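You operate a simulated robot arm through the tools that you are given. There is no shell and no other tool. Be economical: measure what you need, move in short steps, check, and stop when the job is done.

The job below is to be done with a simulated two-armed robot. You get a single attempt, and the scene is never put back.

## Task
Nest the banded canisters one inside the other and close the large one.
Fine: hold each lidded one steady with the other hand as its lid comes off; those two lids stay on the table.

Only the result counts: the job must be done as asked and must still hold three seconds after the hand-in. Knocking over, shifting, dropping, spilling or breaking anything else fails it. A push-on lid holds only when it is set on centred and level and pressed home; a screw cap is set on level and turned clockwise until tight.

## Robot
Two 7-joint arms with two-finger parallel grippers on one trunk, on a base that drives. Base frame: it is fixed to the floor where the robot stands at the start and does not move with it; the origin is under the middle of the robot, x ahead of it, y to its left, z up. Readings come in mm, rad, newtons and seconds.
The left shoulder is at the start at [70, 170, 1119], the right one opposite. With the tool pointing down near the work surface each hand reaches from about 400 to 880 mm from the robot's upright axis, wherever it stands, measured 20 degrees to its own side. Places, roughly: large banded canister (10x10x13 cm) [400, 400, 900]; middle banded canister (8x8x10 cm) [500, 100, 800]; small banded canister (6x6x8 cm) [500, -100, 800]; top of the steel table [600, 300, 800]. Payload 3.43 kg a hand.
Tool frame (each hand has its own): the origin (TCP) lies between the finger pads and is the grasp point; the fingertips stand 34 mm ahead of it; z points along the fingers, y is the line along which they close. The gripper opens to 128 mm. The fingers are 24 mm wide and 12 mm thick; the gripper's body (48 by 130 mm) begins 96 mm behind the TCP.
Orientation is that of the tool frame in the base frame, as [roll, pitch, yaw] about the fixed x, y, z axes, in that order (R = Rz(yaw) Ry(pitch) Rx(roll)). With the fingers straight down and closing along the base's y, the tool's x points along the base's -x, its y along +y and its z along -z.

## Interface
- The arms move only by the tool send_rows. It takes "left_moves", "right_moves" or both (then of equal length, played together; a hand with none holds still); each is a list that holds one entry, the list of rows, each a list of 6 numbers: the shift along the tool's x, y, z in units of 500 mm (1.0 is 500 mm), then the turn, a rotation vector about the tool's x, y, z in units of 180 degrees (1.0 is 180 degrees). In form: [[[tx, ty, tz, ax, ay, az], ...]]. A call has 1 to 8 rows; each row is the pose to reach, as a shift and turn from the pose commanded when the call began, along the tool's axes at that moment. "left_jaw" and "right_jaw" are, for a hand that has rows, the gripper command, from -1 (fully open) to 1 (shut), values between in proportion, set as the call begins (left out, the last holds). A call with a number of a shift or a turn outside -1 to 1 is refused whole. A row lasts 0.2 s, in which the tool goes at most 50 mm and 0.15 rad; a call with a longer step from one row to the next is refused whole, and so is a gripper value outside its range. A pose out of reach is approached as far as the arm can. The call stops where the force on the tool passes 90 N (or 10 N more than at its start, if that is more) or the arm is blocked; 0.2 s more then pass. The fingers move at their own pace (about 153 mm/s each) and stop on an object; they squeeze with about 38 N. The grip force told is the motor's: it shows also when the fingers shut on nothing. Time passes only in rows, and 0.2 s behind the last, so rows that repeat a pose let the fingers close. It gives the time, the measured TCP pose, the force on the tool (base axes), the opening and the grip force at its end, in the units of the frame above (readings bear some noise), with the torque about the TCP (base axes, N m) and any sound that the robot's microphone picked up, and new pictures: "show" is both (left out), scene, wrist or none (wrist: the cameras of the hands that moved).
- Cameras (640 x 400 px; columns grow to the right, rows downward): "scene" is now at [134.5, 36.1, 1353.2]; the picture's right is [0.22, -0.98, 0.01], its down [-0.59, -0.14, -0.80] and it looks along [0.78, 0.17, -0.60] (base axes); focal length 214 px, centre (320, 200). "left" rides on the left gripper at [76, 11, -160] in its tool frame; the picture's right is [-0.15, 0.99, 0.00], its down [-0.88, -0.13, -0.46] and it looks along [-0.45, -0.07, 0.89] (tool axes); focal length 234 px, centre (320, 200). "right" rides on the right gripper at [76, -11, -160] in its tool frame; the picture's right is [0.15, 0.99, 0.00], its down [-0.88, 0.13, -0.46] and it looks along [-0.45, 0.07, 0.89] (tool axes); focal length 234 px, centre (320, 200). There is no depth. A picture from a camera that has moved, and an enlarged one, comes with that camera's place and axes in the base frame and with its lens. The place of the scene camera against the robot may be out by one fixed shift of up to 18 mm in any direction.
- raise_lower(by): slides the trunk up (or, below 0, down) by that many mm; the arms and the scene camera ride with it, the base frame stays. It gives what a move gives, with no picture.
- roll_base(legs): drives the robot by 1 to 6 legs, each [ahead, left, turn to the left] in mm, mm and rad, along the robot's own axes; the way and the turn of a leg run together, so that a leg with both is an arc; at most 1500 mm and 3.142 rad a leg. The arms and the cameras ride along, it lands a little off, and it stops where it bumps. It gives what a move gives, and a new picture of the scene camera.
- pan_tilt(pan, tilt): turns the head with the scene camera to pan (to the left, within 1.501 rad either way) and tilt (down, from -0.506 to 1.204), counted from straight ahead of the robot. It gives what a move gives, and a new picture of the scene camera.
- zoom(camera, box): a new picture of the part [left, top, right, bottom] of that camera's present view, enlarged. The clock stands still meanwhile.
- job_done(): hands the job in; it is judged then, once.

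Work in short steps. Places have to be worked out from the pictures, the camera data and where the tool is seen: move nearer, look again, correct. Check each grasp and each placing, and mend what went wrong. You have 120 turns and 260 pictures in all, those below and enlarged ones among them. Open the grippers and draw the arms clear of the work before you hand the job in, unless the task says otherwise; then end with one line.

The tools are called after ">>>" as a command line: name --argument value ..., lists and objects as JSON in quotes. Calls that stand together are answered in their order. send_rows: Moves the arms, as the interface text tells. Its arguments: {"type":"object","properties":{"left_moves":{"type":"array","items":{"type":"array","items":{"type":"array","items":{"type":"number"}}}},"left_jaw":{"type":"number"},"right_moves":{"type":"array","items":{"type":"array","items":{"type":"array","items":{"type":"number"}}}},"right_jaw":{"type":"number"},"show":{"type":"string","enum":["both","scene","wrist","none"]}},"required":[]} The other tools are called the same way: raise_lower (by) slides the trunk up or down; roll_base (legs) drives the base; pan_tilt (pan, tilt) turns the head that bears the scene camera; zoom (camera, box) takes an enlarged picture of a part of a camera's view; job_done () hands the job in.

At the start:

```text
t: 0.0
left_tool_pos: [434.9, 296.0, 1192.0]
left_ee_rot: [-3.133, 0.001, -3.139]
left_contact_force: [0.0, 0.7, -0.4]
left_torque: [-0.02, -0.02, -0.01]
left_finger_gap: 127.9
left_finger_force: 0.0
right_tool_pos: [576.3, -201.0, 1337.6]
right_ee_rot: [3.072, 0.001, 3.111]
right_contact_force: [-7.5, 39.2, -14.6]
right_torque: [-2.89, -0.58, -0.18]
right_finger_gap: 106.3
right_finger_force: 0.0
trunk travel left (down, up): [-600.0, 340.0]
robot x, y, heading: [0.2, -2.5, -0.0]
head pan, tilt: [0.223, 0.644]
```

scene: 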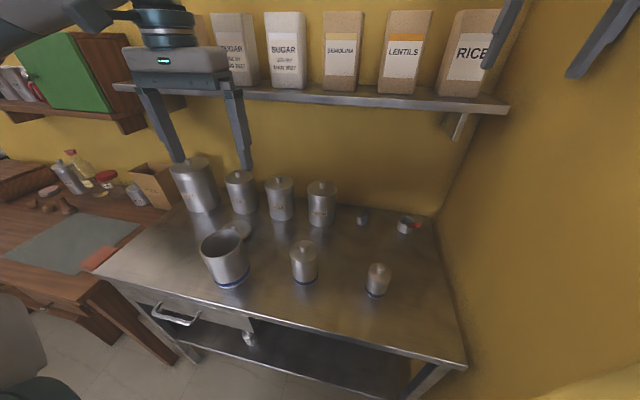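
right: 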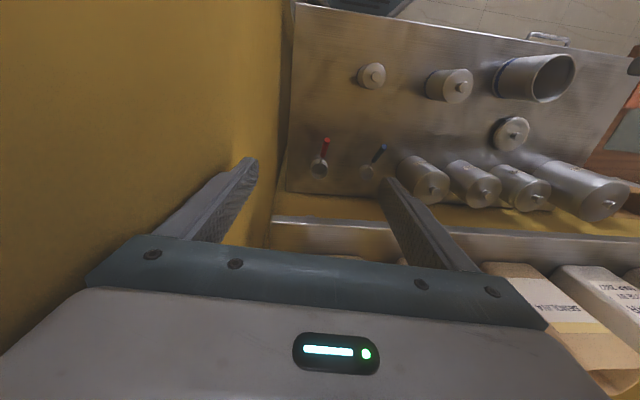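
left: 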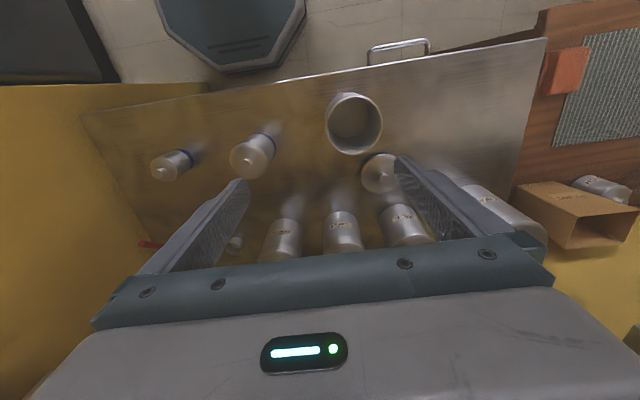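

The right hand is pressed against the wall (force along +y), so I first move it off toward +y, and I enlarge the scene.

>>> send_rows --right_moves '[[[0, 0.05, 0, 0, 0, 0], [0, 0.1, 0, 0, 0, 0], [0.04, 0.14, 0, 0, 0, 0]]]' --show "none"

>>> zoom --camera "scene" --box '[160, 140, 440, 315]'

>>> zoom --camera "left" --box '[120, 60, 440, 260]'

```text
t: 1.0
left_tool_pos: [436.4, 288.7, 1191.8]
left_ee_rot: [-3.137, 0.0, 3.141]
left_contact_force: [-0.9, 0.3, -0.3]
left_torque: [-0.03, 0.01, 0.03]
left_finger_gap: 128.0
left_finger_force: 0.1
right_tool_pos: [571.1, -182.8, 1348.6]
right_ee_rot: [2.991, -0.012, 3.068]
right_contact_force: [0.6, 6.9, -1.9]
right_torque: [-0.44, 0.06, 0.11]
right_finger_gap: 124.5
right_finger_force: 0.0
right hand out of reach, approached as far as the arm can: row 3
trunk travel left (down, up): [-600.0, 340.0]
robot x, y, heading: [1.3, -1.7, -0.001]
head pan, tilt: [0.223, 0.644]
stopped in row 3 (right hand): the arm was blocked; the commanded pose is now the measured one
```

```text
2.29 times, centred on (300, 228) of scene
camera zoom: at [134.8, 28.7, 1353.3], right [0.22, -0.98, 0.0], down [-0.59, -0.13, -0.8], along [0.78, 0.17, -0.6], focal length 490 px, centre (366, 137)
```

zoom: 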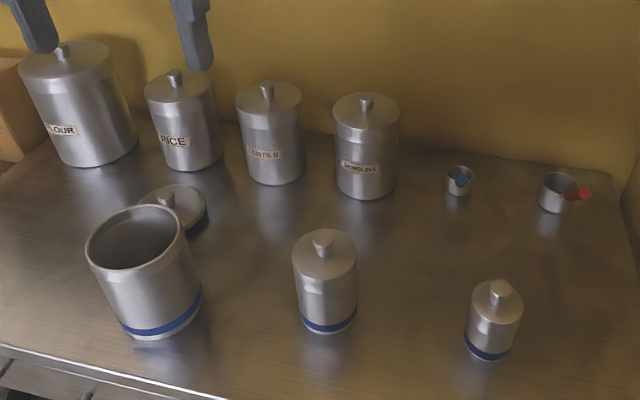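

```text
2.00 times, centred on (280, 160) of left
camera zoom: at [359.5, 301.3, 1352.2], right [0.15, 0.99, 0.0], down [0.88, -0.13, 0.46], along [0.45, -0.07, -0.89], focal length 468 px, centre (400, 280)
```

zoom: 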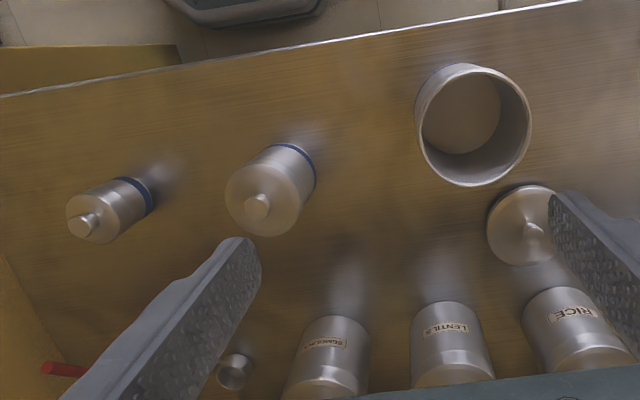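

The right arm frees itself only partly; the wall crowds it. I move the base 150 mm left so both arms straddle the work.

>>> roll_base --legs '[[0, 150, 0]]'

```text
t: 2.4
left_tool_pos: [436.2, 433.6, 1192.6]
left_ee_rot: [-3.141, 0.001, 3.14]
left_contact_force: [0.4, 0.3, -0.7]
left_torque: [0.01, -0.04, -0.03]
left_finger_gap: 127.9
left_finger_force: 0.0
right_tool_pos: [570.6, -37.6, 1348.3]
right_ee_rot: [2.99, -0.012, 3.065]
right_contact_force: [0.2, -0.3, 0.2]
right_torque: [0.01, 0.02, 0.0]
right_finger_gap: 127.9
right_finger_force: 0.1
trunk travel left (down, up): [-600.0, 340.0]
robot x, y, heading: [1.7, 148.0, -0.003]
head pan, tilt: [0.223, 0.644]
camera scene: at [135.3, 174.6, 1353.4], right [0.22, -0.98, 0.0], down [-0.59, -0.13, -0.8], along [0.78, 0.18, -0.6], focal length 214 px, centre (320, 200)
```

scene: 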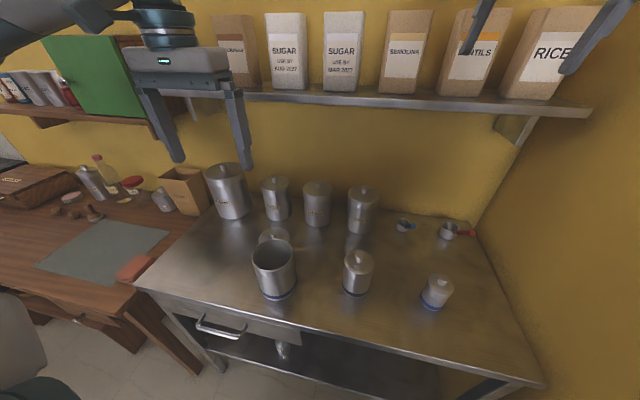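

Clear of the wall now. I bring the right hand upright and down over the table in front of the middle and small canisters to look closely.

>>> send_rows --right_moves '[[[0.0413, 0.0137, 0.0739, 0.0068, -0.0006, -0.0035], [0.0826, 0.0274, 0.1478, 0.0137, -0.0011, -0.007], [0.1239, 0.0411, 0.2217, 0.0205, -0.0017, -0.0105], [0.1652, 0.0548, 0.2956, 0.0273, -0.0023, -0.014], [0.2065, 0.0685, 0.3695, 0.0341, -0.0029, -0.0175], [0.2478, 0.0822, 0.4434, 0.041, -0.0034, -0.021], [0.2891, 0.0959, 0.5173, 0.0478, -0.004, -0.0245]]]'

```text
t: 4.0
left_tool_pos: [437.0, 434.2, 1193.1]
left_ee_rot: [-3.14, -0.001, 3.14]
left_contact_force: [0.1, 0.2, -0.4]
left_torque: [0.0, -0.02, 0.02]
left_finger_gap: 128.2
left_finger_force: 0.0
right_tool_pos: [467.9, -154.7, 1120.7]
right_ee_rot: [3.067, 0.001, 3.111]
right_contact_force: [0.2, -0.2, -0.5]
right_torque: [0.02, -0.03, 0.0]
right_finger_gap: 127.7
right_finger_force: 0.0
right hand out of reach, approached as far as the arm can: row 2, 3, 4, 5, 6, 7
trunk travel left (down, up): [-600.0, 340.0]
robot x, y, heading: [1.6, 149.9, -0.001]
head pan, tilt: [0.223, 0.644]
camera scene: at [135.3, 175.2, 1353.4], right [0.22, -0.98, 0.0], down [-0.59, -0.13, -0.8], along [0.78, 0.18, -0.6], focal length 214 px, centre (320, 200)
camera right: at [391.2, -175.8, 1281.1], right [-0.12, 0.99, 0.07], down [0.88, 0.07, 0.47], along [0.46, 0.12, -0.88], focal length 234 px, centre (320, 200)
```

scene: 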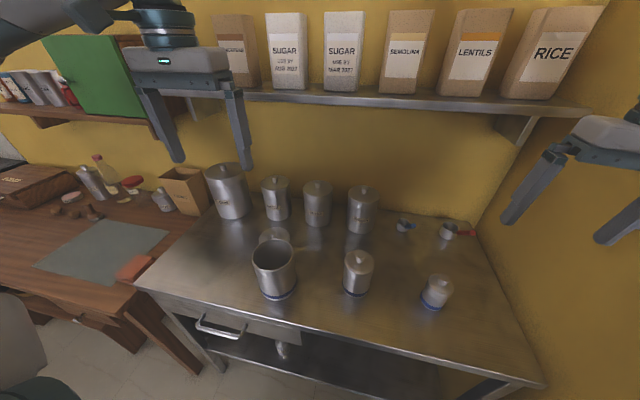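
right: 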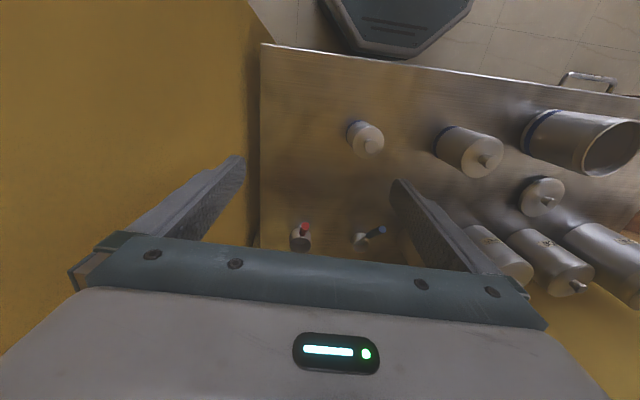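

The arm cannot come in this close at this height; I back the base off 120 mm to gain reach, then try again.

>>> roll_base --legs '[[-120, 0, 0]]'

>>> send_rows --right_moves '[[[0.0, 0.08, 0.0, 0.012, 0, -0.005], [0, 0.16, 0, 0.023, 0, -0.01], [0, 0.24, 0.0, 0.023, 0, -0.01], [0, 0.32, 0.05, 0.023, 0, -0.01], [0, 0.4, 0.1, 0.023, 0, -0.01]]]'

```text
t: 5.2
left_tool_pos: [317.4, 435.7, 1193.5]
left_ee_rot: [-3.141, -0.001, -3.14]
left_contact_force: [-0.4, -0.1, 0.8]
left_torque: [-0.01, -0.05, 0.04]
left_finger_gap: 128.1
left_finger_force: 0.1
right_tool_pos: [350.3, -151.9, 1122.3]
right_ee_rot: [3.064, 0.005, 3.118]
right_contact_force: [0.8, -0.3, 0.8]
right_torque: [-0.01, 0.03, 0.02]
right_finger_gap: 128.0
right_finger_force: 0.1
trunk travel left (down, up): [-600.0, 340.0]
robot x, y, heading: [-118.9, 147.8, -0.0]
head pan, tilt: [0.223, 0.644]
camera scene: at [16.9, 176.0, 1353.2], right [0.22, -0.98, 0.0], down [-0.59, -0.13, -0.8], along [0.78, 0.18, -0.6], focal length 214 px, centre (320, 200)
```

scene: 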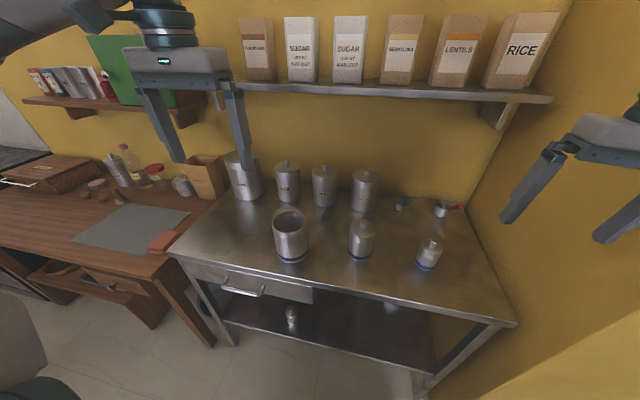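

```text
t: 6.4
left_tool_pos: [317.8, 435.4, 1192.0]
left_ee_rot: [-3.141, -0.001, -3.141]
left_contact_force: [0.1, 0.5, -0.5]
left_torque: [-0.02, 0.02, 0.03]
left_finger_gap: 128.2
left_finger_force: 0.2
right_tool_pos: [396.9, -144.2, 1124.5]
right_ee_rot: [3.056, 0.022, 3.12]
right_contact_force: [-0.5, -0.6, -0.2]
right_torque: [0.03, 0.03, 0.03]
right_finger_gap: 128.0
right_finger_force: 0.1
right hand out of reach, approached as far as the arm can: row 1, 2, 3, 4, 5
trunk travel left (down, up): [-600.0, 340.0]
robot x, y, heading: [-117.1, 147.2, -0.002]
head pan, tilt: [0.223, 0.644]
camera scene: at [18.2, 175.5, 1353.1], right [0.22, -0.98, 0.0], down [-0.59, -0.13, -0.8], along [0.78, 0.18, -0.6], focal length 214 px, centre (320, 200)
camera right: at [315.9, -167.4, 1283.2], right [-0.13, 0.99, 0.08], down [0.87, 0.07, 0.49], along [0.47, 0.13, -0.87], focal length 234 px, centre (320, 200)
```

scene: 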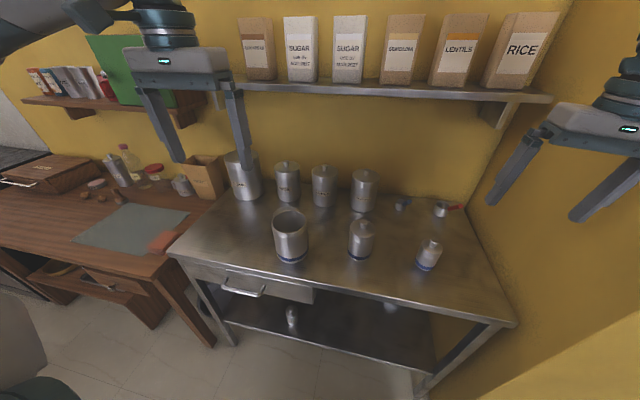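
right: 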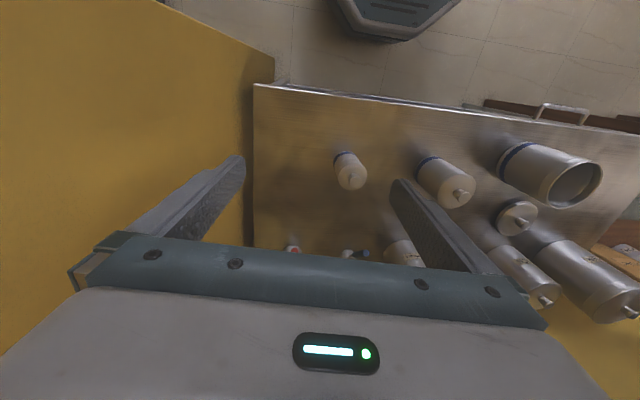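

The hand is too high relative to the shoulder for close-in work. I raise the trunk 150 mm and then lower the right hand, to see whether the reach improves.

>>> raise_lower --by 150

>>> send_rows --right_moves '[[[0, 0, 0.09, 0.012, 0, -0.005], [0, 0, 0.18, 0.023, 0.007, -0.007], [0, 0, 0.27, 0.023, 0.007, -0.007], [0, 0, 0.36, 0.023, 0.007, -0.007], [0, 0.08, 0.4, 0.023, 0.007, -0.007], [0, 0.16, 0.44, 0.023, 0.007, -0.007], [0, 0.24, 0.48, 0.023, 0.007, -0.007], [0, 0.32, 0.5, 0.023, 0.007, -0.007]]]'

```text
t: 8.2
left_tool_pos: [317.2, 436.9, 1342.8]
left_ee_rot: [-3.138, 0.002, -3.142]
left_contact_force: [0.2, 0.0, 0.5]
left_torque: [-0.03, 0.0, -0.03]
left_finger_gap: 127.7
left_finger_force: 0.1
right_tool_pos: [394.3, -146.9, 1271.8]
right_ee_rot: [3.057, 0.016, 3.116]
right_contact_force: [-0.4, -0.6, 0.0]
right_torque: [-0.01, 0.01, 0.01]
right_finger_gap: 128.2
right_finger_force: 0.1
trunk travel left (down, up): [-750.0, 190.0]
robot x, y, heading: [-121.5, 146.1, -0.001]
head pan, tilt: [0.223, 0.644]
```

```text
t: 10.0
left_tool_pos: [317.3, 434.8, 1343.1]
left_ee_rot: [-3.14, 0.002, 3.141]
left_contact_force: [-0.8, -0.3, 0.2]
left_torque: [0.0, 0.0, 0.0]
left_finger_gap: 128.2
left_finger_force: 0.1
right_tool_pos: [431.7, -159.3, 1033.1]
right_ee_rot: [-3.104, -0.019, -3.14]
right_contact_force: [-0.3, -0.2, 0.2]
right_torque: [-0.01, 0.0, 0.02]
right_finger_gap: 127.8
right_finger_force: 0.0
right hand out of reach, approached as far as the arm can: row 1, 2, 3, 4, 5, 6, 7, 8
trunk travel left (down, up): [-750.0, 190.0]
robot x, y, heading: [-118.0, 147.8, -0.003]
head pan, tilt: [0.223, 0.644]
camera scene: at [15.8, 176.0, 1503.4], right [0.22, -0.98, 0.0], down [-0.59, -0.13, -0.8], along [0.78, 0.18, -0.6], focal length 214 px, centre (320, 200)
camera right: at [358.9, -165.6, 1198.0], right [-0.15, 0.99, -0.03], down [0.89, 0.15, 0.43], along [0.43, 0.04, -0.9], focal length 234 px, centre (320, 200)
```

scene: 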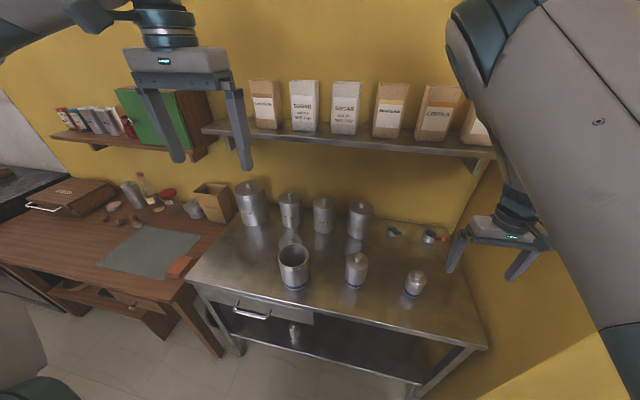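
right: 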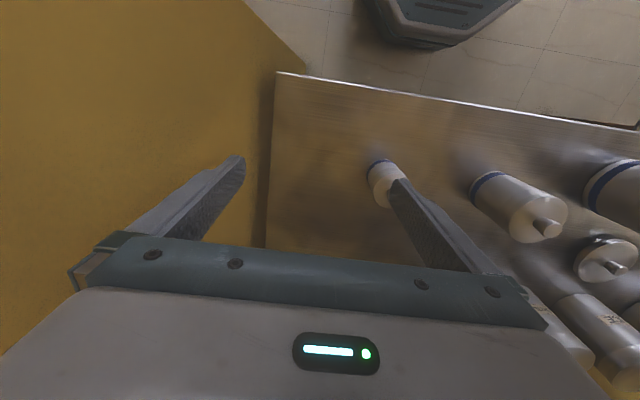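

The arm follows in z but not sideways, which suggests a wrist joint limit. I test swinging left while letting the hand yaw counter-clockwise with the arm.

>>> send_rows --right_moves '[[[0, 0.04, 0, 0, 0, -0.04], [0, 0.08, 0, 0, 0, -0.08], [0, 0.12, 0, 0, 0, -0.12], [0, 0.16, 0, 0, 0, -0.16], [0, 0.2, 0, 0, 0, -0.2]]]' --show "none"

```text
t: 11.2
left_tool_pos: [317.2, 436.3, 1342.7]
left_ee_rot: [-3.141, -0.002, -3.139]
left_contact_force: [-0.5, -0.5, -0.3]
left_torque: [-0.03, 0.02, 0.0]
left_finger_gap: 128.0
left_finger_force: 0.0
right_tool_pos: [458.6, -150.3, 1026.0]
right_ee_rot: [-3.114, -0.044, -2.5]
right_contact_force: [-0.3, -1.0, 0.5]
right_torque: [0.01, 0.01, 0.02]
right_finger_gap: 128.0
right_finger_force: 0.1
right hand out of reach, approached as far as the arm can: row 1, 2, 3, 4, 5
trunk travel left (down, up): [-750.0, 190.0]
robot x, y, heading: [-117.4, 148.9, -0.002]
head pan, tilt: [0.223, 0.644]
```

Yaw follows but sideways does not; I try a move outward and leftward together to escape a bad arm configuration.

>>> send_rows --right_moves '[[[-0.08, 0.01, 0, 0, 0, 0], [-0.16, 0.02, 0, 0, 0, 0], [-0.25, 0.036, 0, 0, 0, 0], [-0.25, 0.036, 0, 0, 0, 0]]]' --show "scene"

```text
t: 12.2
left_tool_pos: [316.4, 435.2, 1342.7]
left_ee_rot: [-3.14, 0.001, -3.141]
left_contact_force: [-0.2, 0.2, -0.1]
left_torque: [-0.03, 0.01, 0.05]
left_finger_gap: 128.0
left_finger_force: 0.0
right_tool_pos: [572.2, -86.3, 1019.5]
right_ee_rot: [-3.102, -0.052, -2.487]
right_contact_force: [-0.2, -0.5, -0.1]
right_torque: [0.01, 0.0, 0.01]
right_finger_gap: 128.2
right_finger_force: 0.0
right hand out of reach, approached as far as the arm can: row 1, 2, 3, 4
trunk travel left (down, up): [-750.0, 190.0]
robot x, y, heading: [-120.6, 148.1, 0.003]
head pan, tilt: [0.223, 0.644]
camera scene: at [16.0, 175.4, 1503.4], right [0.22, -0.98, 0.0], down [-0.59, -0.13, -0.8], along [0.78, 0.18, -0.6], focal length 214 px, centre (320, 200)
```

scene: 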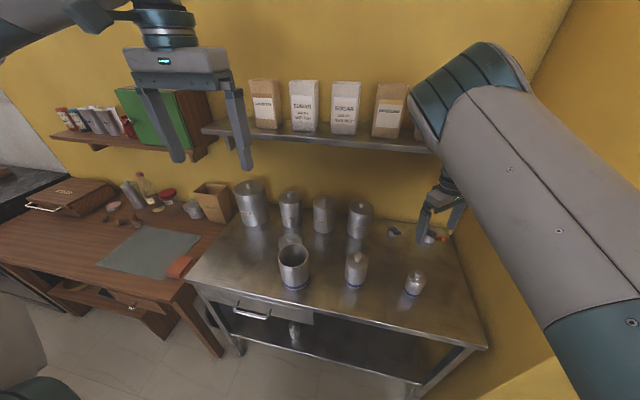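

The right elbow is low, so its inner reach is limited; working farther from the table suits it. I back off another 120 mm and then test moving left and down toward the canisters.

>>> roll_base --legs '[[-120, 0, 0]]'

>>> send_rows --right_moves '[[[0, 0.0, 0, -0.01, -0.016, 0.04], [0.0, 0.0, 0, -0.01, -0.016, 0.08], [-0.05, 0.06, 0, -0.01, -0.016, 0.12], [-0.1, 0.12, 0, -0.01, -0.016, 0.16], [-0.15, 0.18, 0, -0.01, -0.016, 0.2]]]'

```text
t: 13.4
left_tool_pos: [199.1, 435.2, 1341.5]
left_ee_rot: [-3.141, -0.002, 3.14]
left_contact_force: [0.2, -0.5, -0.5]
left_torque: [-0.02, 0.0, 0.01]
left_finger_gap: 128.0
left_finger_force: 0.1
right_tool_pos: [451.9, -85.7, 1019.0]
right_ee_rot: [-3.103, -0.053, -2.487]
right_contact_force: [0.4, 0.6, 0.1]
right_torque: [-0.01, -0.01, -0.02]
right_finger_gap: 128.0
right_finger_force: 0.1
trunk travel left (down, up): [-750.0, 190.0]
robot x, y, heading: [-236.5, 149.5, 0.003]
head pan, tilt: [0.223, 0.644]
camera scene: at [-101.3, 176.0, 1503.1], right [0.22, -0.98, 0.0], down [-0.59, -0.13, -0.8], along [0.78, 0.17, -0.6], focal length 214 px, centre (320, 200)
```

scene: 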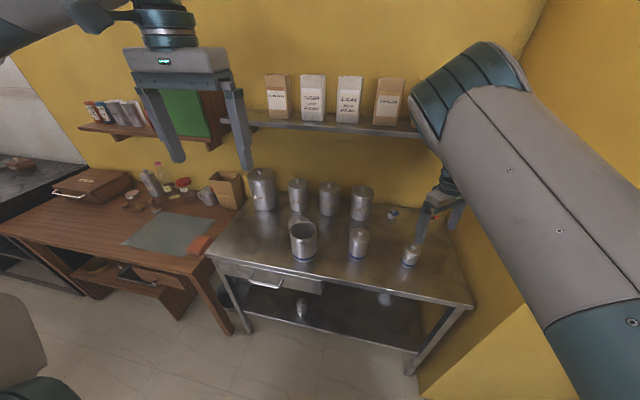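

```text
t: 14.6
left_tool_pos: [197.9, 435.8, 1342.7]
left_ee_rot: [-3.138, -0.003, 3.14]
left_contact_force: [-0.2, -0.7, 0.0]
left_torque: [0.01, 0.03, 0.0]
left_finger_gap: 127.9
left_finger_force: 0.3
right_tool_pos: [519.0, -12.6, 1008.3]
right_ee_rot: [-3.125, 0.014, -3.116]
right_contact_force: [-0.1, 0.2, 0.8]
right_torque: [0.0, 0.01, 0.0]
right_finger_gap: 128.1
right_finger_force: 0.1
right hand out of reach, approached as far as the arm can: row 3, 4, 5
trunk travel left (down, up): [-750.0, 190.0]
robot x, y, heading: [-235.7, 151.2, -0.004]
head pan, tilt: [0.223, 0.644]
camera scene: at [-101.8, 176.8, 1503.2], right [0.22, -0.98, 0.0], down [-0.59, -0.13, -0.8], along [0.78, 0.17, -0.6], focal length 214 px, centre (320, 200)
camera right: at [441.4, -23.6, 1169.0], right [-0.17, 0.98, -0.02], down [0.87, 0.16, 0.47], along [0.46, 0.06, -0.88], focal length 234 px, centre (320, 200)
```

scene: 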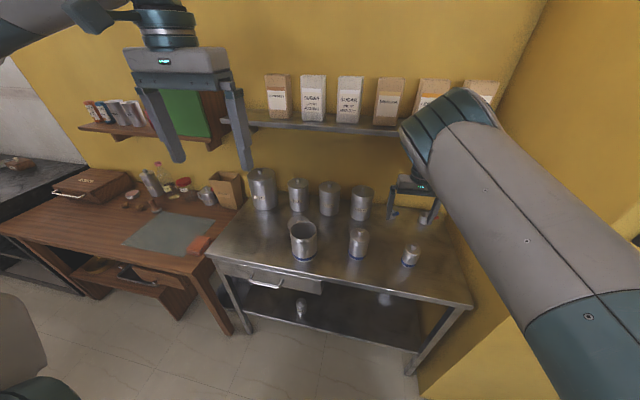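
right: 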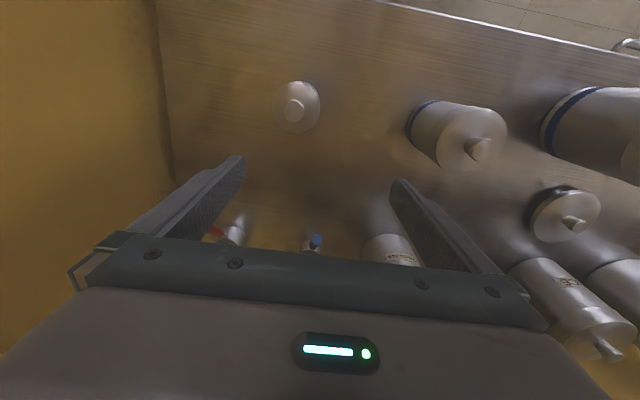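

The elbow sits high and inward, so I check whether the left arm has the same limits: I bring it forward, inward and down.

>>> send_rows --left_moves '[[[-0.05, -0.06, 0.05, 0, 0, 0], [-0.1, -0.12, 0.1, 0, 0, 0], [-0.15, -0.18, 0.15, 0, 0, 0], [-0.2, -0.24, 0.2, 0, 0, 0], [-0.25, -0.3, 0.25, 0, 0, 0], [-0.3, -0.37, 0.3, 0, 0, 0]]]'

```text
t: 16.0
left_tool_pos: [349.4, 250.1, 1191.1]
left_ee_rot: [3.14, -0.001, 3.139]
left_contact_force: [0.8, -0.5, 0.3]
left_torque: [0.04, 0.04, 0.02]
left_finger_gap: 128.1
left_finger_force: 0.1
right_tool_pos: [520.8, -13.5, 1008.4]
right_ee_rot: [-3.127, 0.015, -3.113]
right_contact_force: [0.5, -0.7, -0.1]
right_torque: [0.03, 0.02, 0.0]
right_finger_gap: 128.1
right_finger_force: 0.1
trunk travel left (down, up): [-750.0, 190.0]
robot x, y, heading: [-238.5, 147.4, -0.001]
head pan, tilt: [0.223, 0.644]
camera scene: at [-101.0, 174.0, 1503.2], right [0.22, -0.98, 0.0], down [-0.59, -0.13, -0.8], along [0.78, 0.18, -0.6], focal length 214 px, centre (320, 200)
camera left: at [274.0, 262.4, 1351.7], right [0.15, 0.99, 0.0], down [0.88, -0.13, 0.45], along [0.45, -0.07, -0.89], focal length 234 px, centre (320, 200)
```

scene: 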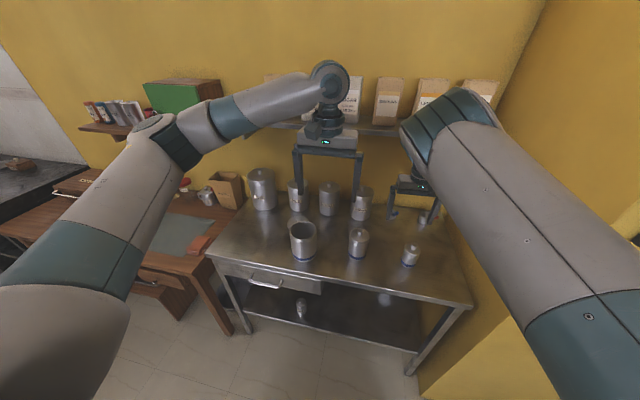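
left: 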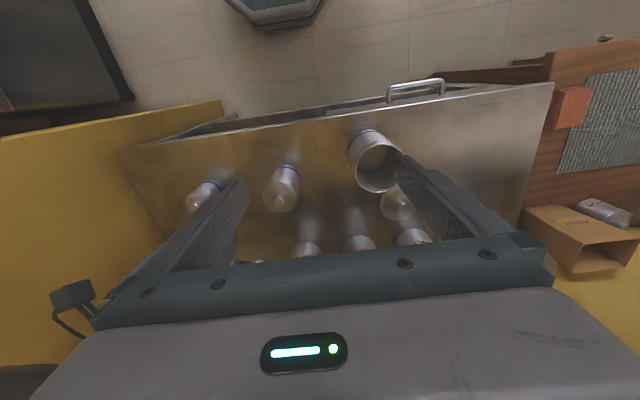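

The left arm is in a good configuration (elbow outward); the right one has its elbow inward. I roll left into open space to reconfigure the right arm away from the wall.

>>> roll_base --legs '[[-150, 0, 0], [0, 350, 0]]'

>>> send_rows --right_moves '[[[0.08, -0.03, -0.06, 0, 0, 0.03], [0.16, -0.06, -0.1, 0, 0, 0.06], [0.24, -0.1, -0.14, 0, 0, 0.09], [0.32, -0.14, -0.18, 0, 0, 0.12], [0.38, -0.2, -0.22, 0, 0, 0.15], [0.44, -0.25, -0.26, 0, 0, 0.18], [0.5, -0.3, -0.3, 0, 0, 0.2], [0.55, -0.34, -0.34, 0, 0, 0.22]]]'

```text
t: 19.2
left_tool_pos: [198.6, 598.7, 1193.3]
left_ee_rot: [3.141, -0.001, 3.141]
left_contact_force: [0.5, 0.9, 0.4]
left_torque: [0.02, -0.01, -0.01]
left_finger_gap: 128.2
left_finger_force: 0.0
right_tool_pos: [369.8, 335.3, 1007.6]
right_ee_rot: [-3.126, 0.016, -3.111]
right_contact_force: [0.1, 0.4, -0.6]
right_torque: [0.04, -0.03, 0.03]
right_finger_gap: 128.2
right_finger_force: 0.1
trunk travel left (down, up): [-750.0, 190.0]
robot x, y, heading: [-388.5, 496.6, -0.001]
head pan, tilt: [0.223, 0.644]
camera scene: at [-252.4, 522.4, 1503.3], right [0.22, -0.98, 0.0], down [-0.59, -0.13, -0.8], along [0.78, 0.18, -0.6], focal length 214 px, centre (320, 200)
```

scene: 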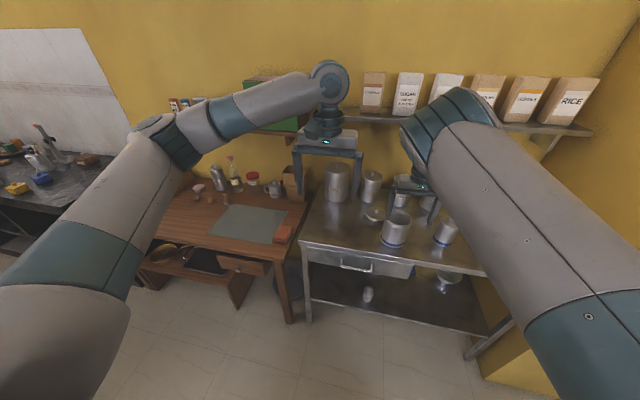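

```text
refused: row 1 steps farther than a row can; nothing moved
```

Room is free now. I draw the right hand back, out and up in steps within the limit.

>>> send_rows --right_moves '[[[0.07, -0.027, -0.04, 0, 0, 0.02], [0.14, -0.054, -0.08, 0, 0, 0.04], [0.21, -0.081, -0.12, 0, 0, 0.06], [0.28, -0.108, -0.16, 0, 0, 0.08], [0.35, -0.135, -0.2, 0, 0, 0.1], [0.42, -0.162, -0.24, 0, 0, 0.12], [0.49, -0.189, -0.28, 0, 0, 0.14], [0.56, -0.216, -0.32, 0, 0, 0.16]]]' --show "scene"

```text
t: 20.7
left_tool_pos: [199.5, 598.0, 1191.5]
left_ee_rot: [3.14, -0.001, 3.141]
left_contact_force: [-0.2, -0.5, 0.3]
left_torque: [0.03, 0.0, -0.01]
left_finger_gap: 128.0
left_finger_force: 0.0
right_tool_pos: [139.5, 195.6, 1039.0]
right_ee_rot: [-3.089, -0.157, 2.761]
right_contact_force: [0.7, -0.6, 0.0]
right_torque: [0.04, 0.02, 0.03]
right_finger_gap: 128.0
right_finger_force: 0.0
right hand out of reach, approached as far as the arm can: row 1, 2, 3, 4, 5, 6, 7
trunk travel left (down, up): [-750.0, 190.0]
robot x, y, heading: [-383.6, 495.9, 0.002]
head pan, tilt: [0.223, 0.644]
stopped in row 7 (right hand): the arm was blocked; the commanded pose is now the measured one
camera scene: at [-252.7, 522.6, 1503.3], right [0.22, -0.98, 0.0], down [-0.59, -0.13, -0.8], along [0.78, 0.18, -0.6], focal length 214 px, centre (320, 200)
```

scene: 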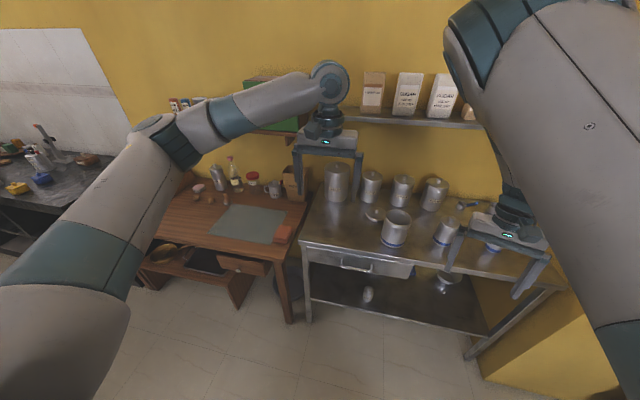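

The arm is folded with elbow inward. I rotate the hand so its fingers turn toward the left (and raise it), which should force the elbow out to the right.

>>> send_rows --right_moves '[[[0, 0, -0.04, -0.0414, 0.0165, 0], [0, 0, -0.08, -0.0828, 0.033, 0], [0, 0, -0.12, -0.1243, 0.0495, 0], [0, 0, -0.16, -0.1657, 0.066, 0], [0, 0, -0.2, -0.2071, 0.0825, 0], [0, 0, -0.24, -0.2486, 0.099, 0], [0, 0, -0.28, -0.29, 0.1155, 0], [0, 0, -0.32, -0.3315, 0.132, 0]]]' --show "scene"

```text
t: 22.5
left_tool_pos: [198.3, 597.5, 1192.7]
left_ee_rot: [-3.141, 0.0, -3.141]
left_contact_force: [0.6, -0.2, 0.5]
left_torque: [-0.01, -0.06, 0.03]
left_finger_gap: 128.1
left_finger_force: 0.0
right_tool_pos: [164.3, 195.2, 1197.5]
right_ee_rot: [2.071, -0.503, 2.968]
right_contact_force: [-0.2, -0.4, 1.1]
right_torque: [0.06, 0.02, 0.0]
right_finger_gap: 127.9
right_finger_force: 0.1
trunk travel left (down, up): [-750.0, 190.0]
robot x, y, heading: [-388.9, 492.7, -0.006]
head pan, tilt: [0.223, 0.644]
camera scene: at [-253.0, 521.2, 1503.4], right [0.22, -0.98, 0.0], down [-0.59, -0.13, -0.8], along [0.78, 0.18, -0.6], focal length 214 px, centre (320, 200)
```

scene: 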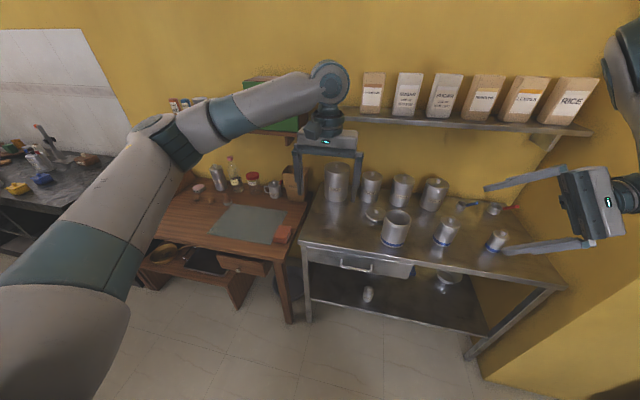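

Good: the pose is reached. I now push the hand inward (left and forward) in this orientation to confirm the new configuration.

>>> send_rows --right_moves '[[[-0.0225, 0.052, 0.069, 0, 0, 0], [-0.045, 0.104, 0.138, 0, 0, 0], [-0.067, 0.156, 0.207, 0, 0, 0], [-0.09, 0.208, 0.277, 0, 0, 0], [-0.112, 0.26, 0.346, 0, 0, 0]]]' --show "scene"

```text
t: 23.7
left_tool_pos: [197.5, 601.5, 1192.6]
left_ee_rot: [-3.139, -0.001, -3.141]
left_contact_force: [0.3, 0.1, -0.1]
left_torque: [-0.03, -0.02, -0.01]
left_finger_gap: 127.7
left_finger_force: 0.0
right_tool_pos: [265.0, 399.0, 1197.6]
right_ee_rot: [2.078, -0.506, 2.967]
right_contact_force: [0.0, 0.0, -1.0]
right_torque: [0.0, -0.02, 0.01]
right_finger_gap: 128.0
right_finger_force: 0.0
trunk travel left (down, up): [-750.0, 190.0]
robot x, y, heading: [-388.1, 498.5, 0.001]
head pan, tilt: [0.223, 0.644]
camera scene: at [-251.9, 524.9, 1503.2], right [0.22, -0.98, 0.0], down [-0.59, -0.13, -0.8], along [0.78, 0.18, -0.6], focal length 214 px, centre (320, 200)
```

scene: 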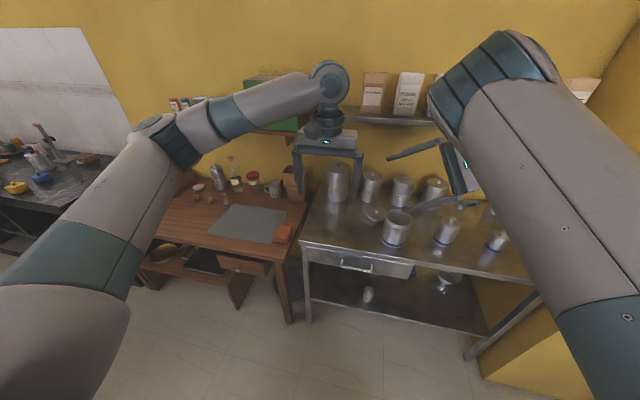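

Still elbow-inward. I rotate further (fingers left and slightly upward) while drawing back, to drive the elbow down and outward.

>>> send_rows --right_moves '[[[0.035, -0.0395, -0.002, -0.0385, 0.0222, -0.0034], [0.07, -0.079, -0.004, -0.077, 0.0445, -0.0068], [0.106, -0.118, -0.007, -0.1155, 0.0668, -0.01], [0.141, -0.158, -0.009, -0.154, 0.089, -0.0135], [0.176, -0.197, -0.011, -0.1925, 0.111, -0.017], [0.211, -0.237, -0.0135, -0.231, 0.1335, -0.02], [0.247, -0.276, -0.016, -0.2695, 0.156, -0.0236], [0.282, -0.316, -0.018, -0.308, 0.178, -0.027]]]' --show "scene"

```text
t: 25.4
left_tool_pos: [199.1, 603.3, 1191.7]
left_ee_rot: [-3.14, -0.004, -3.138]
left_contact_force: [-0.1, 0.0, 0.2]
left_torque: [-0.04, 0.02, 0.01]
left_finger_gap: 128.1
left_finger_force: 0.0
right_tool_pos: [-141.4, 248.0, 1227.8]
right_ee_rot: [0.905, -0.414, -2.78]
right_contact_force: [11.6, 13.6, -23.7]
right_torque: [0.43, 1.3, 0.99]
right_finger_gap: 118.2
right_finger_force: 0.1
right hand out of reach, approached as far as the arm can: row 2, 3, 4, 5, 6, 7, 8
trunk travel left (down, up): [-750.0, 190.0]
robot x, y, heading: [-388.5, 494.3, -0.002]
head pan, tilt: [0.223, 0.644]
stopped in row 8 (right hand): the force on the tool passed its limit at 200 N (the readings are from after the stop); the commanded pose is now the measured one
camera scene: at [-250.2, 526.1, 1503.1], right [0.22, -0.97, 0.0], down [-0.59, -0.13, -0.8], along [0.78, 0.18, -0.6], focal length 214 px, centre (320, 200)
```

scene: 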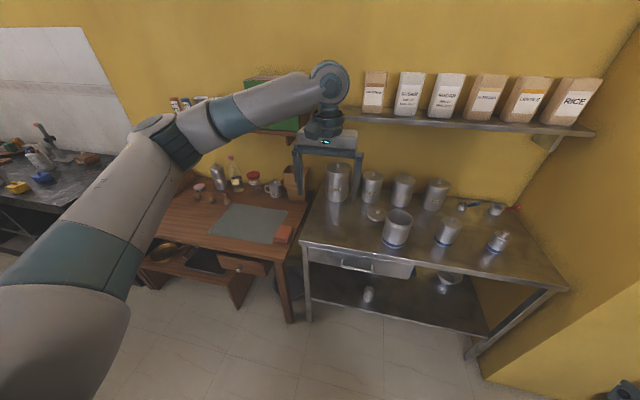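

The hand touched the robot's own body; I move it out forward and to the right and look at the arm by panning right.

>>> send_rows --right_moves '[[[-0.048, 0.046, -0.053, 0, 0, 0], [-0.095, 0.091, -0.107, 0, 0, 0], [-0.143, 0.137, -0.16, 0, 0, 0], [-0.19, 0.183, -0.213, 0, 0, 0], [-0.238, 0.228, -0.267, 0, 0, 0], [-0.286, 0.274, -0.32, 0, 0, 0]]]' --show "none"

>>> pan_tilt --pan -0.7 --tilt 0.5

```text
t: 26.9
left_tool_pos: [195.9, 599.6, 1193.1]
left_ee_rot: [-3.141, 0.0, -3.139]
left_contact_force: [0.2, -0.1, -0.2]
left_torque: [-0.02, -0.02, 0.0]
left_finger_gap: 127.9
left_finger_force: 0.0
right_tool_pos: [-111.8, 149.4, 1246.2]
right_ee_rot: [0.899, -0.408, -2.777]
right_contact_force: [0.1, 0.3, 1.6]
right_torque: [-0.02, 0.0, -0.01]
right_finger_gap: 128.1
right_finger_force: 0.1
right hand out of reach, approached as far as the arm can: row 1, 2, 3, 4, 5, 6
trunk travel left (down, up): [-750.0, 190.0]
robot x, y, heading: [-386.7, 498.9, 0.004]
head pan, tilt: [0.223, 0.644]
```

```text
t: 28.1
left_tool_pos: [197.7, 600.5, 1193.0]
left_ee_rot: [-3.141, -0.001, -3.14]
left_contact_force: [0.2, 0.0, 0.2]
left_torque: [0.02, -0.03, 0.02]
left_finger_gap: 128.0
left_finger_force: 0.0
right_tool_pos: [-111.0, 150.3, 1246.5]
right_ee_rot: [0.899, -0.41, -2.776]
right_contact_force: [-0.1, -0.8, -0.1]
right_torque: [-0.01, 0.02, -0.01]
right_finger_gap: 127.8
right_finger_force: 0.0
trunk travel left (down, up): [-750.0, 190.0]
robot x, y, heading: [-389.2, 494.7, 0.003]
head pan, tilt: [-0.7, 0.499]
camera scene: at [-267.6, 445.5, 1516.2], right [-0.64, -0.77, 0.0], down [-0.37, 0.31, -0.88], along [0.67, -0.56, -0.48], focal length 214 px, centre (320, 200)
```

scene: 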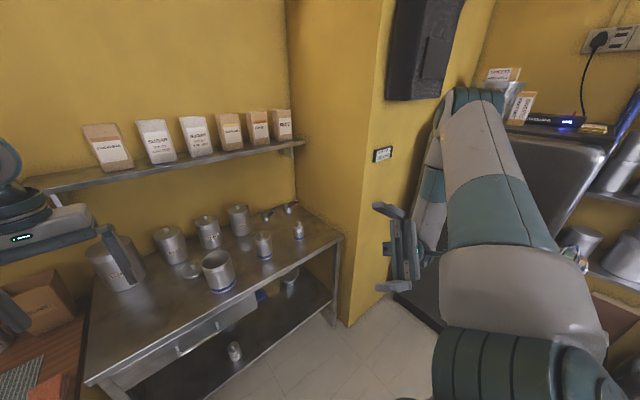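

The elbow is now out to the right, as wanted. I rotate the fingers back toward down while moving the hand forward.

>>> send_rows --right_moves '[[[-0.032, 0.019, -0.002, 0.038, -0.023, 0.002], [-0.064, 0.038, -0.004, 0.076, -0.046, 0.004], [-0.096, 0.058, -0.005, 0.114, -0.069, 0.006], [-0.128, 0.077, -0.007, 0.1525, -0.0915, 0.008], [-0.16, 0.096, -0.009, 0.1906, -0.114, 0.01], [-0.193, 0.115, -0.01, 0.229, -0.137, 0.012], [-0.225, 0.135, -0.012, 0.267, -0.16, 0.014], [-0.257, 0.154, -0.014, 0.305, -0.183, 0.016]]]' --show "scene"

```text
t: 29.9
left_tool_pos: [196.8, 602.1, 1191.9]
left_ee_rot: [-3.137, -0.003, -3.138]
left_contact_force: [0.1, 1.4, -0.5]
left_torque: [-0.03, 0.01, 0.01]
left_finger_gap: 128.0
left_finger_force: 0.0
right_tool_pos: [37.3, 152.3, 1243.3]
right_ee_rot: [2.157, -0.486, 2.895]
right_contact_force: [0.7, 0.4, 1.0]
right_torque: [-0.03, 0.03, 0.01]
right_finger_gap: 127.6
right_finger_force: 0.0
trunk travel left (down, up): [-750.0, 190.0]
robot x, y, heading: [-392.1, 495.0, 0.0]
head pan, tilt: [-0.7, 0.499]
camera scene: at [-266.9, 447.8, 1516.2], right [-0.64, -0.77, 0.0], down [-0.37, 0.31, -0.88], along [0.67, -0.57, -0.48], focal length 214 px, centre (320, 200)
```

scene: 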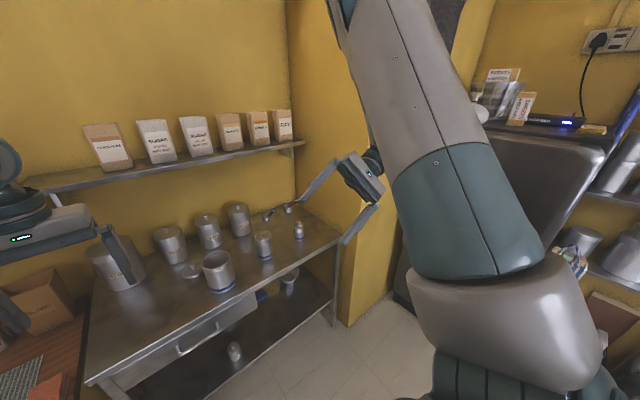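

Commands track well now. I turn the hand fully down and bring it to the mirror of the left hand's pose.

>>> send_rows --right_moves '[[[-0.0285, 0.0327, 0.0487, 0.0405, -0.013, -0.0184], [-0.057, 0.0655, 0.0975, 0.081, -0.026, -0.0367], [-0.0855, 0.098, 0.146, 0.1215, -0.039, -0.0551], [-0.114, 0.131, 0.195, 0.162, -0.052, -0.0735], [-0.1425, 0.164, 0.244, 0.2025, -0.065, -0.0919], [-0.171, 0.1965, 0.2925, 0.243, -0.078, -0.11], [-0.1995, 0.229, 0.341, 0.2835, -0.091, -0.1286], [-0.228, 0.262, 0.39, 0.324, -0.104, -0.147]]]' --show "scene"

```text
t: 31.2
left_tool_pos: [200.4, 600.9, 1189.4]
left_ee_rot: [-3.139, -0.004, -3.139]
left_contact_force: [0.2, 0.1, -0.1]
left_torque: [-0.05, 0.07, 0.0]
left_finger_gap: 128.1
left_finger_force: 0.1
right_tool_pos: [116.2, 269.1, 1102.2]
right_ee_rot: [2.812, -0.382, 2.958]
right_contact_force: [0.7, 0.5, -0.4]
right_torque: [-0.03, 0.02, -0.02]
right_finger_gap: 128.1
right_finger_force: 0.1
right hand out of reach, approached as far as the arm can: row 6
trunk travel left (down, up): [-750.0, 190.0]
robot x, y, heading: [-388.5, 494.8, -0.002]
head pan, tilt: [-0.7, 0.499]
stopped in row 6 (right hand): the arm was blocked; the commanded pose is now the measured one
camera scene: at [-263.4, 447.8, 1515.8], right [-0.64, -0.77, 0.0], down [-0.37, 0.31, -0.88], along [0.67, -0.57, -0.48], focal length 214 px, centre (320, 200)
```

scene: 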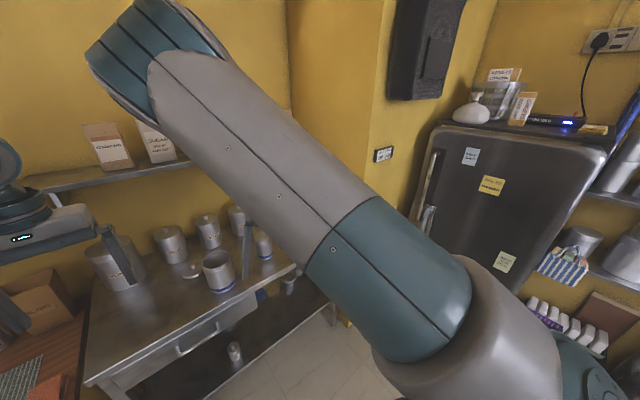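

The right arm works well with fingers pointing left/forward but not straight down close in. So the right hand will hold canisters from the front-right, and the left hand will do all top-down work. I turn the base 0.6 rad right and approach the table diagonally.

>>> roll_base --legs '[[0, 0, -0.6], [260, 112, 0]]'

>>> pan_tilt --pan 0.1 --tilt 0.8

```text
t: 34.8
left_tool_pos: [428.7, 192.3, 1193.6]
left_ee_rot: [-3.14, 0.0, 2.536]
left_contact_force: [-0.2, 0.6, -0.2]
left_torque: [0.01, 0.01, 0.0]
left_finger_gap: 127.9
left_finger_force: 0.1
right_tool_pos: [171.0, -32.7, 1103.3]
right_ee_rot: [2.81, -0.376, 2.357]
right_contact_force: [0.4, 0.2, 0.0]
right_torque: [0.03, 0.03, 0.0]
right_finger_gap: 128.1
right_finger_force: 0.0
trunk travel left (down, up): [-750.0, 190.0]
robot x, y, heading: [-110.3, 440.4, -0.604]
head pan, tilt: [-0.7, 0.499]
camera scene: at [-46.9, 332.0, 1516.4], right [-0.96, -0.26, 0.0], down [-0.12, 0.46, -0.88], along [0.23, -0.85, -0.48], focal length 214 px, centre (320, 200)
```

scene: 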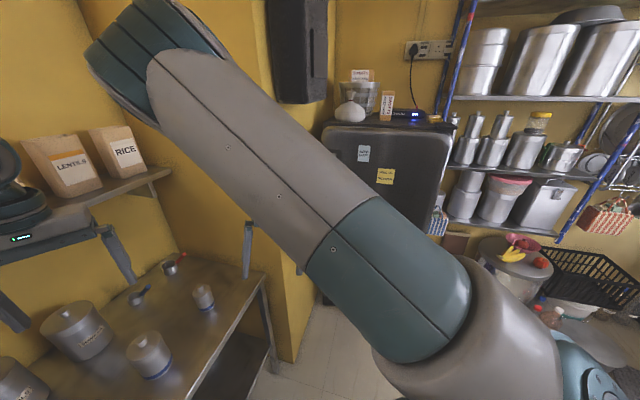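

```text
t: 35.9
left_tool_pos: [429.2, 191.8, 1193.3]
left_ee_rot: [-3.14, -0.001, 2.535]
left_contact_force: [0.1, 0.1, 0.1]
left_torque: [0.03, -0.01, -0.01]
left_finger_gap: 127.8
left_finger_force: 0.1
right_tool_pos: [171.0, -32.3, 1102.9]
right_ee_rot: [2.808, -0.377, 2.356]
right_contact_force: [0.4, -0.3, 0.1]
right_torque: [-0.01, 0.0, 0.02]
right_finger_gap: 127.7
right_finger_force: 0.0
trunk travel left (down, up): [-750.0, 190.0]
robot x, y, heading: [-110.9, 440.4, -0.607]
head pan, tilt: [0.099, 0.799]
camera scene: at [1.0, 380.4, 1490.3], right [-0.49, -0.87, 0.0], down [-0.63, 0.35, -0.7], along [0.61, -0.34, -0.72], focal length 214 px, centre (320, 200)
```

scene: 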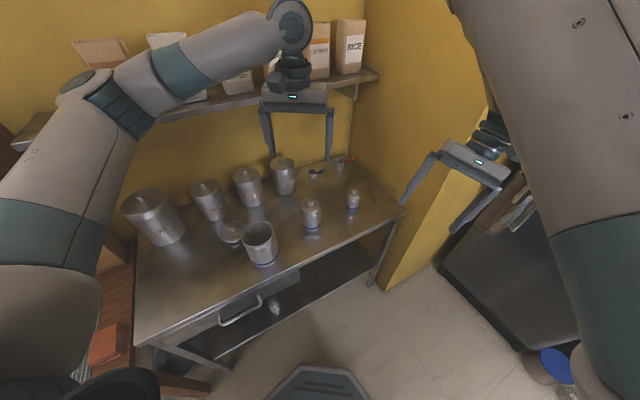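

Fine view and both arms clear. I lower the left hand 100 mm and take its wrist picture to measure the canisters.

>>> send_rows --left_moves '[[[0.05, 0, 0.07, 0, 0, 0], [0.1, 0, 0.14, 0, 0, 0], [0.15, 0, 0.2, 0, 0, 0], [0.15, 0, 0.2, 0, 0, 0]]]' --show "wrist"

>>> zoom --camera "left" --box '[100, 0, 420, 200]'

```text
t: 36.9
left_tool_pos: [367.8, 234.2, 1092.2]
left_ee_rot: [-3.14, -0.001, 2.537]
left_contact_force: [0.6, 0.4, -0.8]
left_torque: [-0.01, 0.03, -0.01]
left_finger_gap: 128.0
left_finger_force: 0.0
right_tool_pos: [172.0, -32.9, 1103.1]
right_ee_rot: [2.808, -0.378, 2.354]
right_contact_force: [-0.3, 0.1, 0.2]
right_torque: [-0.02, 0.01, 0.01]
right_finger_gap: 127.8
right_finger_force: 0.1
trunk travel left (down, up): [-750.0, 190.0]
robot x, y, heading: [-113.7, 437.4, -0.605]
head pan, tilt: [0.099, 0.799]
camera left: at [311.5, 288.0, 1252.5], right [0.68, 0.73, 0.0], down [0.65, -0.61, 0.46], along [0.33, -0.31, -0.89], focal length 234 px, centre (320, 200)
```

left: 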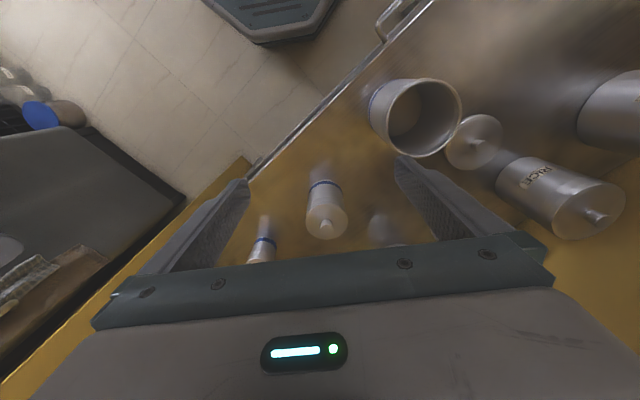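

```text
2.00 times, centred on (260, 100) of left
camera zoom: at [311.5, 288.0, 1252.5], right [0.68, 0.73, 0.0], down [0.65, -0.61, 0.46], along [0.33, -0.31, -0.89], focal length 468 px, centre (440, 400)
```

zoom: 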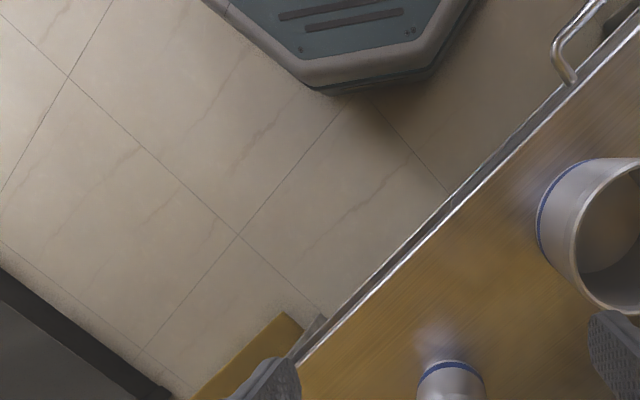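

Triangulation puts the middle knob at (479,142,916), table at z≈800, large centre (433,355), small (479,-49). I move the left hand clear and turn it square, and bring the right hand toward a forward-tilted holding pose in front of the middle canister.

>>> send_rows --left_moves '[[[-0.015, 0.057, -0.016, 0, 0, -0.0385], [-0.03, 0.114, -0.032, 0, 0, -0.077], [-0.044, 0.17, -0.048, 0, 0, -0.1156], [-0.059, 0.227, -0.064, 0, 0, -0.154], [-0.074, 0.284, -0.08, 0, 0, -0.1926]]]' --right_moves '[[[-0.004, 0.039, 0.036, 0.0022, -0.0327, -0.0316], [-0.008, 0.078, 0.072, 0.0044, -0.0654, -0.0632], [-0.012, 0.118, 0.108, 0.0066, -0.098, -0.0948], [-0.016, 0.157, 0.144, 0.0088, -0.131, -0.1264], [-0.02, 0.196, 0.18, 0.011, -0.1635, -0.158]]]' --show "scene"

```text
t: 38.1
left_tool_pos: [478.9, 331.6, 1132.5]
left_ee_rot: [-3.139, -0.002, -3.14]
left_contact_force: [0.2, -0.2, 0.6]
left_torque: [-0.02, 0.01, -0.01]
left_finger_gap: 127.8
left_finger_force: 0.1
right_tool_pos: [181.7, -46.4, 1038.5]
right_ee_rot: [2.802, 0.25, 2.612]
right_contact_force: [-0.2, -0.3, 0.3]
right_torque: [0.0, -0.01, -0.01]
right_finger_gap: 127.9
right_finger_force: 0.1
right hand out of reach, approached as far as the arm can: row 2, 3, 4, 5
trunk travel left (down, up): [-750.0, 190.0]
robot x, y, heading: [-107.7, 437.1, -0.602]
head pan, tilt: [0.099, 0.799]
camera scene: at [1.3, 381.5, 1490.3], right [-0.48, -0.87, 0.0], down [-0.63, 0.35, -0.7], along [0.61, -0.34, -0.72], focal length 214 px, centre (320, 200)
```

scene: 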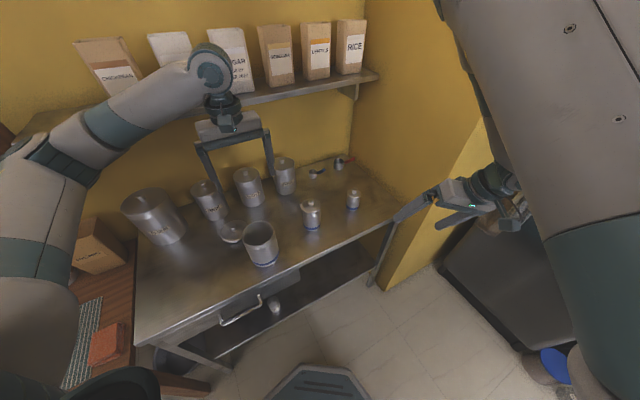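

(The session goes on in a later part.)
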